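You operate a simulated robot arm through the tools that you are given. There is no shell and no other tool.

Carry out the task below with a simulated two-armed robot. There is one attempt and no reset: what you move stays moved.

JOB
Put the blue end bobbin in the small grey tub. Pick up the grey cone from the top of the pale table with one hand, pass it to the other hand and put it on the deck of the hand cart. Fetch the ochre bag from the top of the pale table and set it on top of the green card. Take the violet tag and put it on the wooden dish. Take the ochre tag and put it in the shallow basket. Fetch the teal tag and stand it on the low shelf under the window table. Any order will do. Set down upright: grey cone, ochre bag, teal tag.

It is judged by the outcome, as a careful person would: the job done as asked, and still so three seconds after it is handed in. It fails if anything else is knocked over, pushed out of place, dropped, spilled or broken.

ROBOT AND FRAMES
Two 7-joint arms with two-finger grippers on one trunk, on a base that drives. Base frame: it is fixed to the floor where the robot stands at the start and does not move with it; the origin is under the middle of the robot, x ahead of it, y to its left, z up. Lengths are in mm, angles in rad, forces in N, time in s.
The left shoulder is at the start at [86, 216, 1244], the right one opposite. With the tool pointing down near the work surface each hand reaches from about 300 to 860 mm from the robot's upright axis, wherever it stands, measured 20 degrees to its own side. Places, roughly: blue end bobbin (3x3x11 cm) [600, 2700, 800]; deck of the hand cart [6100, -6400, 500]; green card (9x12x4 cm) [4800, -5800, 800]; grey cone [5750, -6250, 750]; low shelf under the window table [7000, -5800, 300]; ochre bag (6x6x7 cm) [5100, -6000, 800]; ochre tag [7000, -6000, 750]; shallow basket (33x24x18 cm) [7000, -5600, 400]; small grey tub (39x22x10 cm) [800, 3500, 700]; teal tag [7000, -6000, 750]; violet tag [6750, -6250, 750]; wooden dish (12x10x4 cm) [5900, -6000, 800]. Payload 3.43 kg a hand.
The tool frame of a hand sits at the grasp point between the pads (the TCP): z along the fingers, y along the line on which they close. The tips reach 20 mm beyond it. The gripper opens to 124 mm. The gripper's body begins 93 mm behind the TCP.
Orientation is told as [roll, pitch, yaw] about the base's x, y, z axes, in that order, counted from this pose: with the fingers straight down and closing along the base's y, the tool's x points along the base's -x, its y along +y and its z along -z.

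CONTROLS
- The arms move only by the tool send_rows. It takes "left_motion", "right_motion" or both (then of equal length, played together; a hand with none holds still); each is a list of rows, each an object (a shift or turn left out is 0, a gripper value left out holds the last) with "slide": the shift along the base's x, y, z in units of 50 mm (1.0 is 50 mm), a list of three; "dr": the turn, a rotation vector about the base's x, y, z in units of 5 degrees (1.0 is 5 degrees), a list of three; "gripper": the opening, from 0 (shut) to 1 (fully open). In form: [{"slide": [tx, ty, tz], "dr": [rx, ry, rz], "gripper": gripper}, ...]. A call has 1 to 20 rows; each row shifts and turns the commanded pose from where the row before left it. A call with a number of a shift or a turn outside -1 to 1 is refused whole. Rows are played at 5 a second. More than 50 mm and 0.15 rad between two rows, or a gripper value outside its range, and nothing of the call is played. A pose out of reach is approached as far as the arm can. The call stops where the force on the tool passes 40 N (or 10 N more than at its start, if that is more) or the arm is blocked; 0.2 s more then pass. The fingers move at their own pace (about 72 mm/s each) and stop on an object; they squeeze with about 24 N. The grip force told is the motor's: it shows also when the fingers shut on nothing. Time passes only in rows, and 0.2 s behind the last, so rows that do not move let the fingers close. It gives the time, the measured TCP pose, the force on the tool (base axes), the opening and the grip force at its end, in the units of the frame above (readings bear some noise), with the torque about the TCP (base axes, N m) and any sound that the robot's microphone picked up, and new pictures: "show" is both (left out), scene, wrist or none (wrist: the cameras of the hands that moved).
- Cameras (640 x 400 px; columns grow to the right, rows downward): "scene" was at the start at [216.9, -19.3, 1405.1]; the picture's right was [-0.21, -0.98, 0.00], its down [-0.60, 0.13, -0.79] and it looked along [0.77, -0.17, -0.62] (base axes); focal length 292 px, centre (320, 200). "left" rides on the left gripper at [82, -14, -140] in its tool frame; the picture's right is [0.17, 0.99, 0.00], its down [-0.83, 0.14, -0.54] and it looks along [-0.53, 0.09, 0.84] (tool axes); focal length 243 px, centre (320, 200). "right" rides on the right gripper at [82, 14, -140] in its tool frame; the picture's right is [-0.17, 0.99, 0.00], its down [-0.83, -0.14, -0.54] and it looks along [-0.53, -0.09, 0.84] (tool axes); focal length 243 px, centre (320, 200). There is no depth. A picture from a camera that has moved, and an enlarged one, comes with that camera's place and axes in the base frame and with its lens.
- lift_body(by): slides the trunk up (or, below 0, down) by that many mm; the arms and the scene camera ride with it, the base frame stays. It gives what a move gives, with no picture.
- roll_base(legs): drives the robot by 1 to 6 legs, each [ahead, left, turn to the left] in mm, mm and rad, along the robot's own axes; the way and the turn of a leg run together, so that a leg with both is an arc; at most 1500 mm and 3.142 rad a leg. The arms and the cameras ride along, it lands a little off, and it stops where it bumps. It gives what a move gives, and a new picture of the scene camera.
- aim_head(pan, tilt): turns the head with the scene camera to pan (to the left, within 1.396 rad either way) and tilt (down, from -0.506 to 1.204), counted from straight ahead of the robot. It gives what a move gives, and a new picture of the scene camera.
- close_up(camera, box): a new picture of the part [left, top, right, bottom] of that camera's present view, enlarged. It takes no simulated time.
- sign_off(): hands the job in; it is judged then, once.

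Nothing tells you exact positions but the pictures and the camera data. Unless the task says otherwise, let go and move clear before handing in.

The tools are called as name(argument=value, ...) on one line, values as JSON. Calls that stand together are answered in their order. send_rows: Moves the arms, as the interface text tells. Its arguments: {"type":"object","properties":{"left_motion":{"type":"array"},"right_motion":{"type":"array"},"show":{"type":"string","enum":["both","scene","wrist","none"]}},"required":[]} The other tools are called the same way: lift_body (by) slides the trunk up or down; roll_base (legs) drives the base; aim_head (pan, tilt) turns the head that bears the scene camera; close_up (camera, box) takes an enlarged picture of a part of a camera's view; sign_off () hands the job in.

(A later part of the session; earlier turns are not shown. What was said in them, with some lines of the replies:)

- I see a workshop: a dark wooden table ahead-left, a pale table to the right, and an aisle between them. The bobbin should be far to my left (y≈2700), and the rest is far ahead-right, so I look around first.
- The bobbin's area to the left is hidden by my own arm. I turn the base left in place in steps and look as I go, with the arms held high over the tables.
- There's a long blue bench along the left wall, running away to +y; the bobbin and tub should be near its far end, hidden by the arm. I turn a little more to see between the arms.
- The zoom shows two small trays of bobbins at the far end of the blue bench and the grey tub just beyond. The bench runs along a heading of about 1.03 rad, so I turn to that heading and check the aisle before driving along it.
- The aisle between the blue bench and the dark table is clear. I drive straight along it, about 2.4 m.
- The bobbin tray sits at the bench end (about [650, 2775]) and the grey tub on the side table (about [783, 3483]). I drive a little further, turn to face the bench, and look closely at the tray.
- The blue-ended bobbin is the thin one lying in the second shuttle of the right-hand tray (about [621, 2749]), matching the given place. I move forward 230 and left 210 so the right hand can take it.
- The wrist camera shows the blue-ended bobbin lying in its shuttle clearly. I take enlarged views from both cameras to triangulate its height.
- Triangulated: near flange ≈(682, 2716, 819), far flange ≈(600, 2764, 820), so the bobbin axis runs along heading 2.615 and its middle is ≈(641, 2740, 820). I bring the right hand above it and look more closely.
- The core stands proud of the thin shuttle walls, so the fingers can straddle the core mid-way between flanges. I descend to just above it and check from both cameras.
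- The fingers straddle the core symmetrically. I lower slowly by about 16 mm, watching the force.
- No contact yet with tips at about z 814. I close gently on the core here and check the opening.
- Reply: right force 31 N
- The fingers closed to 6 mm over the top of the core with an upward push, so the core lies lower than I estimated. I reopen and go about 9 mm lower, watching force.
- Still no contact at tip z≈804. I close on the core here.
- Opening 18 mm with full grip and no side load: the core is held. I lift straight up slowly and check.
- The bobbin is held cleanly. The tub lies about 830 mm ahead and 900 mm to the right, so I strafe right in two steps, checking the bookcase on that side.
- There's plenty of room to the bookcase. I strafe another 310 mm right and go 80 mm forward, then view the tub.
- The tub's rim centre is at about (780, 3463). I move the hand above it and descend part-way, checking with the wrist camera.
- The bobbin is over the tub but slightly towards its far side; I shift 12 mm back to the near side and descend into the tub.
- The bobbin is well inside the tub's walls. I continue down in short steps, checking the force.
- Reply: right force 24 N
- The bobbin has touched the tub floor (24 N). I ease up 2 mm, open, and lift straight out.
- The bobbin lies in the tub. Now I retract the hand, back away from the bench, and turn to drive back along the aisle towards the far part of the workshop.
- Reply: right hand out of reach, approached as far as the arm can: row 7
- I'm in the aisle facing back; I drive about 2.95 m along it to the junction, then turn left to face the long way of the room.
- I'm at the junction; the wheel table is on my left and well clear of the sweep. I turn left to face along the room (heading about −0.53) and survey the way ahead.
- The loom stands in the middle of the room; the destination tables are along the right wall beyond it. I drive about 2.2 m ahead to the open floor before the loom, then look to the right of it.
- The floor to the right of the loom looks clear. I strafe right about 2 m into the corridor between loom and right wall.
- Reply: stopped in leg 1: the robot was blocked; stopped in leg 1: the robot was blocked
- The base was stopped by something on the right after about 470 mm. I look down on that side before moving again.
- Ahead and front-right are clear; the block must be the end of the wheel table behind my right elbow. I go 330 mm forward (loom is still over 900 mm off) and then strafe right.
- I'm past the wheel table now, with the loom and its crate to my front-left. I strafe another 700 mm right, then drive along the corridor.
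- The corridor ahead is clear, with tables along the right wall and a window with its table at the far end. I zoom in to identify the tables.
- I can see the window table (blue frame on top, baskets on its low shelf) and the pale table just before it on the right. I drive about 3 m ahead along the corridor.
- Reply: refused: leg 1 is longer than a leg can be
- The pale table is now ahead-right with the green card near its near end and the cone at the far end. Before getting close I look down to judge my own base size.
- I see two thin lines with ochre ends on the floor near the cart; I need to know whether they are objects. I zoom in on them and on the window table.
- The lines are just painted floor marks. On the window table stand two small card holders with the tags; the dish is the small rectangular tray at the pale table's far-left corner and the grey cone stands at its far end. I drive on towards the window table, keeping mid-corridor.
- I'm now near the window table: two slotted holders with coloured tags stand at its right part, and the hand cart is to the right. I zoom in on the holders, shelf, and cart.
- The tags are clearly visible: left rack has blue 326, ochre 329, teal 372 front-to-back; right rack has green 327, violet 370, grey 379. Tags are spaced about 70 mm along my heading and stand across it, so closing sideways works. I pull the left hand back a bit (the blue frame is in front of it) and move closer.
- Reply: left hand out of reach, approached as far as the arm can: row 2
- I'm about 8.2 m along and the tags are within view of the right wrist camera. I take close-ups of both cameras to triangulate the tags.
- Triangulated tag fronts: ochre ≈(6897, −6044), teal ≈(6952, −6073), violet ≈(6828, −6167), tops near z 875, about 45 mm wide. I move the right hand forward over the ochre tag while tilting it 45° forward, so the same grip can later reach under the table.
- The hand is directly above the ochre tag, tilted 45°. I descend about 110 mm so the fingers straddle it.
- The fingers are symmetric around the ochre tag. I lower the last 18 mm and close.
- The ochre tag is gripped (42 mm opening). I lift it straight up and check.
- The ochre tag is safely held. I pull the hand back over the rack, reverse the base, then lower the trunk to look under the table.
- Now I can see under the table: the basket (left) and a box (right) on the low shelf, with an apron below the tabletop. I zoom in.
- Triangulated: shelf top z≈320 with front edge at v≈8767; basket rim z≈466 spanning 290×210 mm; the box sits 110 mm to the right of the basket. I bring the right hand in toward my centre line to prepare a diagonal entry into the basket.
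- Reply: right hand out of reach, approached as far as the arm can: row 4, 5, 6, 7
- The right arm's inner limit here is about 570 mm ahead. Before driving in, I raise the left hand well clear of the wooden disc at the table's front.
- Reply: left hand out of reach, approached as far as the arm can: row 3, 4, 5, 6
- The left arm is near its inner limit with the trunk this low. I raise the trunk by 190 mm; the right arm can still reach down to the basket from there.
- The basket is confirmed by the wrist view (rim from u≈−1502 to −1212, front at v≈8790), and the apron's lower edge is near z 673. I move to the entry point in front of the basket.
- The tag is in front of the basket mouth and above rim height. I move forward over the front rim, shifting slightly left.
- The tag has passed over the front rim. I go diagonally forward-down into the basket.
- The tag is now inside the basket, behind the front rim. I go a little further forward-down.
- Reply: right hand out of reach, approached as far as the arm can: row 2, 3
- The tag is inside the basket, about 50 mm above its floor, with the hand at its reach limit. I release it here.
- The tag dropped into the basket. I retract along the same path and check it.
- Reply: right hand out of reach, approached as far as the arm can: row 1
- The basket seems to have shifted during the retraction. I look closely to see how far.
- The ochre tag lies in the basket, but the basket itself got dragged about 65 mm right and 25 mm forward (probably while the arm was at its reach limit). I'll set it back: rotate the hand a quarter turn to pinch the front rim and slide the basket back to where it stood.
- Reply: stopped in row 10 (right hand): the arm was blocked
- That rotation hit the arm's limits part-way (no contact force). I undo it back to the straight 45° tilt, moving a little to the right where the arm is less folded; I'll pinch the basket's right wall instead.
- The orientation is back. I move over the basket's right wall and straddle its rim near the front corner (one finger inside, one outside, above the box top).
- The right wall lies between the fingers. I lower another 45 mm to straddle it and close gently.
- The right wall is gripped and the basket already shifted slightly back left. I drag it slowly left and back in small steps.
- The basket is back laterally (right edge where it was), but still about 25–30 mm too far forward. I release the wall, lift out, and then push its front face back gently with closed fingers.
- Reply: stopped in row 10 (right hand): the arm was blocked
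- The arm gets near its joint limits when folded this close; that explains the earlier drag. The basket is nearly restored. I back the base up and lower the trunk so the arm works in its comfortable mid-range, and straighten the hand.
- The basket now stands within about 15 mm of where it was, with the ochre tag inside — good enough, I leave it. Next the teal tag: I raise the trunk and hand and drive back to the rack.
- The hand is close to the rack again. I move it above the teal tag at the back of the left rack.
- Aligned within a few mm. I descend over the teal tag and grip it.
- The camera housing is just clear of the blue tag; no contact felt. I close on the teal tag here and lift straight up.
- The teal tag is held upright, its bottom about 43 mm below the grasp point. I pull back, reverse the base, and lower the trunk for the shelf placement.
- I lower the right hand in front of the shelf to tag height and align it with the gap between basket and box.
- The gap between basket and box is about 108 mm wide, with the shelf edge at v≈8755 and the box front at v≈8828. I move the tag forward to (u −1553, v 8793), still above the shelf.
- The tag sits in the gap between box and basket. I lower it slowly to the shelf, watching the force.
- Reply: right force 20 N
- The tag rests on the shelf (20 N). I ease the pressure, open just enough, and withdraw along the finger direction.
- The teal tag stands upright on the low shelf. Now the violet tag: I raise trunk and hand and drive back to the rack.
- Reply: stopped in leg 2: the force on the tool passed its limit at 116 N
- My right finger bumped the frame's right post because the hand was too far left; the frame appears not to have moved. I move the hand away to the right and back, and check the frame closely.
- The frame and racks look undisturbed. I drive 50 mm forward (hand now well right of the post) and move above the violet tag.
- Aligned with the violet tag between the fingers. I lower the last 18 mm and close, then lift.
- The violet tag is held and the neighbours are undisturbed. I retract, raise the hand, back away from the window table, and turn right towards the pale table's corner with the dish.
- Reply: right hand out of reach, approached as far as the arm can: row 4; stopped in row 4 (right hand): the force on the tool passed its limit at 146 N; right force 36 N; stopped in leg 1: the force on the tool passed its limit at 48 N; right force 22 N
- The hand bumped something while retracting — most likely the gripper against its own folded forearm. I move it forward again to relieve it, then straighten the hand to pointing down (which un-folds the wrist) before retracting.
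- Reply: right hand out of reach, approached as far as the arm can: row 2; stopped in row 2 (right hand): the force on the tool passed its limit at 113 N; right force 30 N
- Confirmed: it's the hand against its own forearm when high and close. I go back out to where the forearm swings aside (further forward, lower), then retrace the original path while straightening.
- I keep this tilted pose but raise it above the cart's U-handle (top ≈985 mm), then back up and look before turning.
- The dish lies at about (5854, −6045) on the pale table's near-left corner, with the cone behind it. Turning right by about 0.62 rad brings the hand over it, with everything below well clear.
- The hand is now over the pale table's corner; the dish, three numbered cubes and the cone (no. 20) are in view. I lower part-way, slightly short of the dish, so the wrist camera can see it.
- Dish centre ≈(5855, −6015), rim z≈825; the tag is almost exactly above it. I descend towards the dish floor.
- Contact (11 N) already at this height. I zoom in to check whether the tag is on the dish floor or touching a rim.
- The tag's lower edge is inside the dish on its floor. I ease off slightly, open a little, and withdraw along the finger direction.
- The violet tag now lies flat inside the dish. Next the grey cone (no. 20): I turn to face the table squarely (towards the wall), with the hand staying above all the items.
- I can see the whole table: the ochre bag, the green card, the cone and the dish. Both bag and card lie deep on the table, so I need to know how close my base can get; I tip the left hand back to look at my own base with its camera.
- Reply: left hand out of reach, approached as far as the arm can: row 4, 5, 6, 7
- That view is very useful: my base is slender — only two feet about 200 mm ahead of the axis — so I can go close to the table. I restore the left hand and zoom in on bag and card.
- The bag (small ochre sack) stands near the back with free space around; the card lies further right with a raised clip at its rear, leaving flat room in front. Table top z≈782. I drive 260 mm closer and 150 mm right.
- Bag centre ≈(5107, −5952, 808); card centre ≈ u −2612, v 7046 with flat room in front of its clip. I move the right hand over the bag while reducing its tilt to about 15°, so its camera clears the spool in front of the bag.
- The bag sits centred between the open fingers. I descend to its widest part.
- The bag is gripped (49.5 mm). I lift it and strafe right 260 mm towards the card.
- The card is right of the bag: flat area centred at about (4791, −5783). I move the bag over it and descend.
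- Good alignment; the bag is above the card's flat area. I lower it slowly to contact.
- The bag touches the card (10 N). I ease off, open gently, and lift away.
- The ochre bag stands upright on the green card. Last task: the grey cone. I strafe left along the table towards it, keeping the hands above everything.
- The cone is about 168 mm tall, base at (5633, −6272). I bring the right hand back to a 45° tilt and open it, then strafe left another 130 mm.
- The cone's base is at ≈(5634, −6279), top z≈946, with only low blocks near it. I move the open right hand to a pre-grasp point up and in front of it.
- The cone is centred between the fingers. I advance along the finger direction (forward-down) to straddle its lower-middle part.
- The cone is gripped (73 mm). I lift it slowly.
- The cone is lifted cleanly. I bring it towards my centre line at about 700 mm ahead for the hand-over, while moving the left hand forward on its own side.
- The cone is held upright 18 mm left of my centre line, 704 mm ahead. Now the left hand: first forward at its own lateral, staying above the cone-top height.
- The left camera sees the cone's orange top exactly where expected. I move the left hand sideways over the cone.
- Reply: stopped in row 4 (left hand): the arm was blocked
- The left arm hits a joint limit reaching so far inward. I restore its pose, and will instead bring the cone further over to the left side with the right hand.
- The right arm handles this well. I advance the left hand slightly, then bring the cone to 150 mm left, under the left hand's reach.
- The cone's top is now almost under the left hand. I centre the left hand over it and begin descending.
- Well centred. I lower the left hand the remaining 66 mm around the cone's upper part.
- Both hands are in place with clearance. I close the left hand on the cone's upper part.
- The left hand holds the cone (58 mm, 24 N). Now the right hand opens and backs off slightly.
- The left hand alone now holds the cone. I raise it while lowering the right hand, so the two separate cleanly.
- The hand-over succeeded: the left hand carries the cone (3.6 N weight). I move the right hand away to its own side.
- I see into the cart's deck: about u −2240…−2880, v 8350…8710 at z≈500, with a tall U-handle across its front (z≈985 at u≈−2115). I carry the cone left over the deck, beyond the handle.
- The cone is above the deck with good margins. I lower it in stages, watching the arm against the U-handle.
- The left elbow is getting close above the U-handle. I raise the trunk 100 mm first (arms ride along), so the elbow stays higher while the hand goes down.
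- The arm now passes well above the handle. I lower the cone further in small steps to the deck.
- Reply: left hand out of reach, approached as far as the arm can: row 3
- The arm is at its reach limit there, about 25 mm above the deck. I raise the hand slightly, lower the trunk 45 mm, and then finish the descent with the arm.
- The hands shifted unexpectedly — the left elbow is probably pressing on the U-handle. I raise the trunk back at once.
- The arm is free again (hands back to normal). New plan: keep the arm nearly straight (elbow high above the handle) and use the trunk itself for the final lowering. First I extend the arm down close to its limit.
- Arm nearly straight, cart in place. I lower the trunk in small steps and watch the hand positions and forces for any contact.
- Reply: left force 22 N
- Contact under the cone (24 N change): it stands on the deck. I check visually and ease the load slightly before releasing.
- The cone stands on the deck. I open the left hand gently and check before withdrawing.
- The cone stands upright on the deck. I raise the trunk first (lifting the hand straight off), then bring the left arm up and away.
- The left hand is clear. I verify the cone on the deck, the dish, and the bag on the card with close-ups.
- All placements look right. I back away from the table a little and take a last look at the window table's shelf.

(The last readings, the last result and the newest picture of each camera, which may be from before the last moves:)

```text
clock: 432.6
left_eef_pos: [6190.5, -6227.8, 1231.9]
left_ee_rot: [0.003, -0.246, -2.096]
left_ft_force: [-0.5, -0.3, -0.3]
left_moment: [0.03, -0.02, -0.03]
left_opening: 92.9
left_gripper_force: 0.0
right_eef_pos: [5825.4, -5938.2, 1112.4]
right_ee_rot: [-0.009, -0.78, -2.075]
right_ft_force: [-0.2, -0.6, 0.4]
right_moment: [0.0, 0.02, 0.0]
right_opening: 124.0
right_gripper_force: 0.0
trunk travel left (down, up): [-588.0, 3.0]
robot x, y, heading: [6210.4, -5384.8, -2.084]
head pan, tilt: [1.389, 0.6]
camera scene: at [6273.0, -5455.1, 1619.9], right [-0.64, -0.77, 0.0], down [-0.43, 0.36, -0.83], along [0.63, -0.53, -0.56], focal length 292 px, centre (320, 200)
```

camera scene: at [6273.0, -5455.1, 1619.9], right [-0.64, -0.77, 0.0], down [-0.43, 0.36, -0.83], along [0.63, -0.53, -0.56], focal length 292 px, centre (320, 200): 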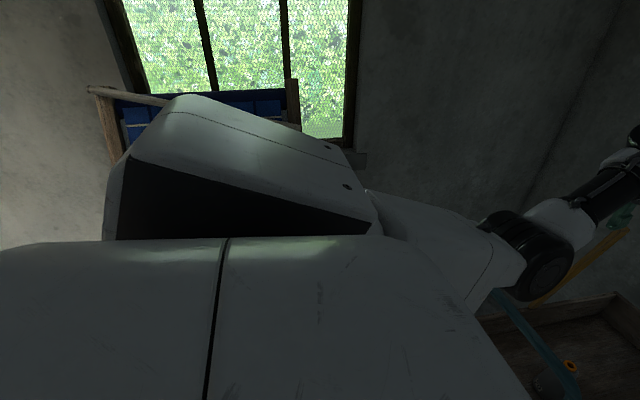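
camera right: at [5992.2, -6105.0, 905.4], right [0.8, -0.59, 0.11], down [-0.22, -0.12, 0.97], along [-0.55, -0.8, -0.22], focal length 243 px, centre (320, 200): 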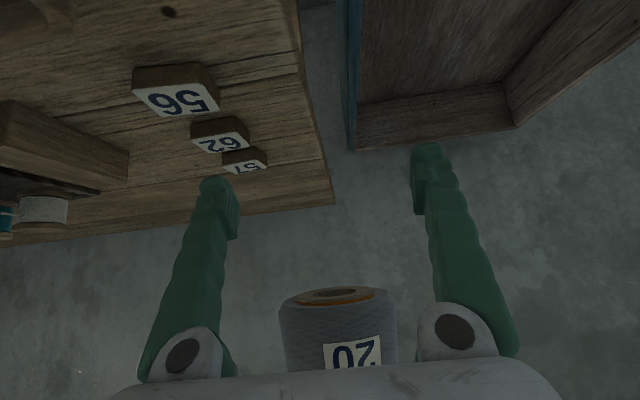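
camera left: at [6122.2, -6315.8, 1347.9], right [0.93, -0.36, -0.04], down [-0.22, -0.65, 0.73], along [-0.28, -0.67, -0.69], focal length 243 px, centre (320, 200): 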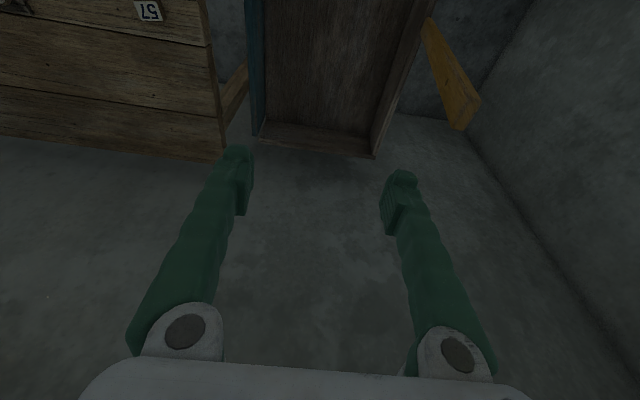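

I've done all six tasks, the hands are empty and clear of everything, and I'm handing the job in now.

**Placed as asked:**
- The blue-ended bobbin is in the small grey tub.
- The ochre tag is in the shallow basket.
- The teal tag stands upright on the low shelf.
- The violet tag lies in the wooden dish.
- The ochre bag stands upright on the green card.
- The grey cone stands upright on the cart deck. The right hand picked it up and passed it to the left, which set it down.

**Contacts along the way:**
- I dragged the basket about 70 mm while releasing the ochre tag. I slid it back to within about 15 mm of its place.
- A finger bumped the blue frame on the window table at about 116 N. It looked unmoved afterwards.
- My base was stopped twice by something on the right, probably the end of the table with the spinning wheel, on the drive over. I couldn't see whether anything there moved.

My last attempt to look at the window table was blocked by my own arm. An earlier view, after the frame bump, still showed the teal tag standing on the shelf.

sign_off()

```text
The job is handed in.
```

I completed all six tasks and handed the job in. I don't have the judge's result yet.

| Item | Where it is now |
|---|---|
| Blue-ended bobbin | In the small grey tub |
| Ochre tag | In the shallow basket |
| Teal tag | Standing upright on the low shelf under the window table |
| Violet tag | Lying flat in the wooden dish |
| Ochre bag | Upright on the green card |
| Grey cone | Upright on the cart deck, passed from the right hand to the left on the way |

Four things could count against it:
- **Basket:** I dragged it about 70 mm while letting go of the ochre tag. I slid it back to within about 15 mm of where it stood.
- **Blue frame on the window table:** one finger bumped it at about 116 N. It looked unmoved afterwards.
- **Spinning-wheel table:** my base was stopped twice on the drive over, most likely by the end of that table. I couldn't see whether anything there moved.
- **Cart handle:** both hands were pushed out of position once while I lowered the cone. My left elbow may have pressed on the handle; I raised the trunk straight away, and the cart looked in place afterwards.

My last try at viewing the window table was blocked by my own arm. The last clear view of it, after the frame bump, showed the teal tag still standing.
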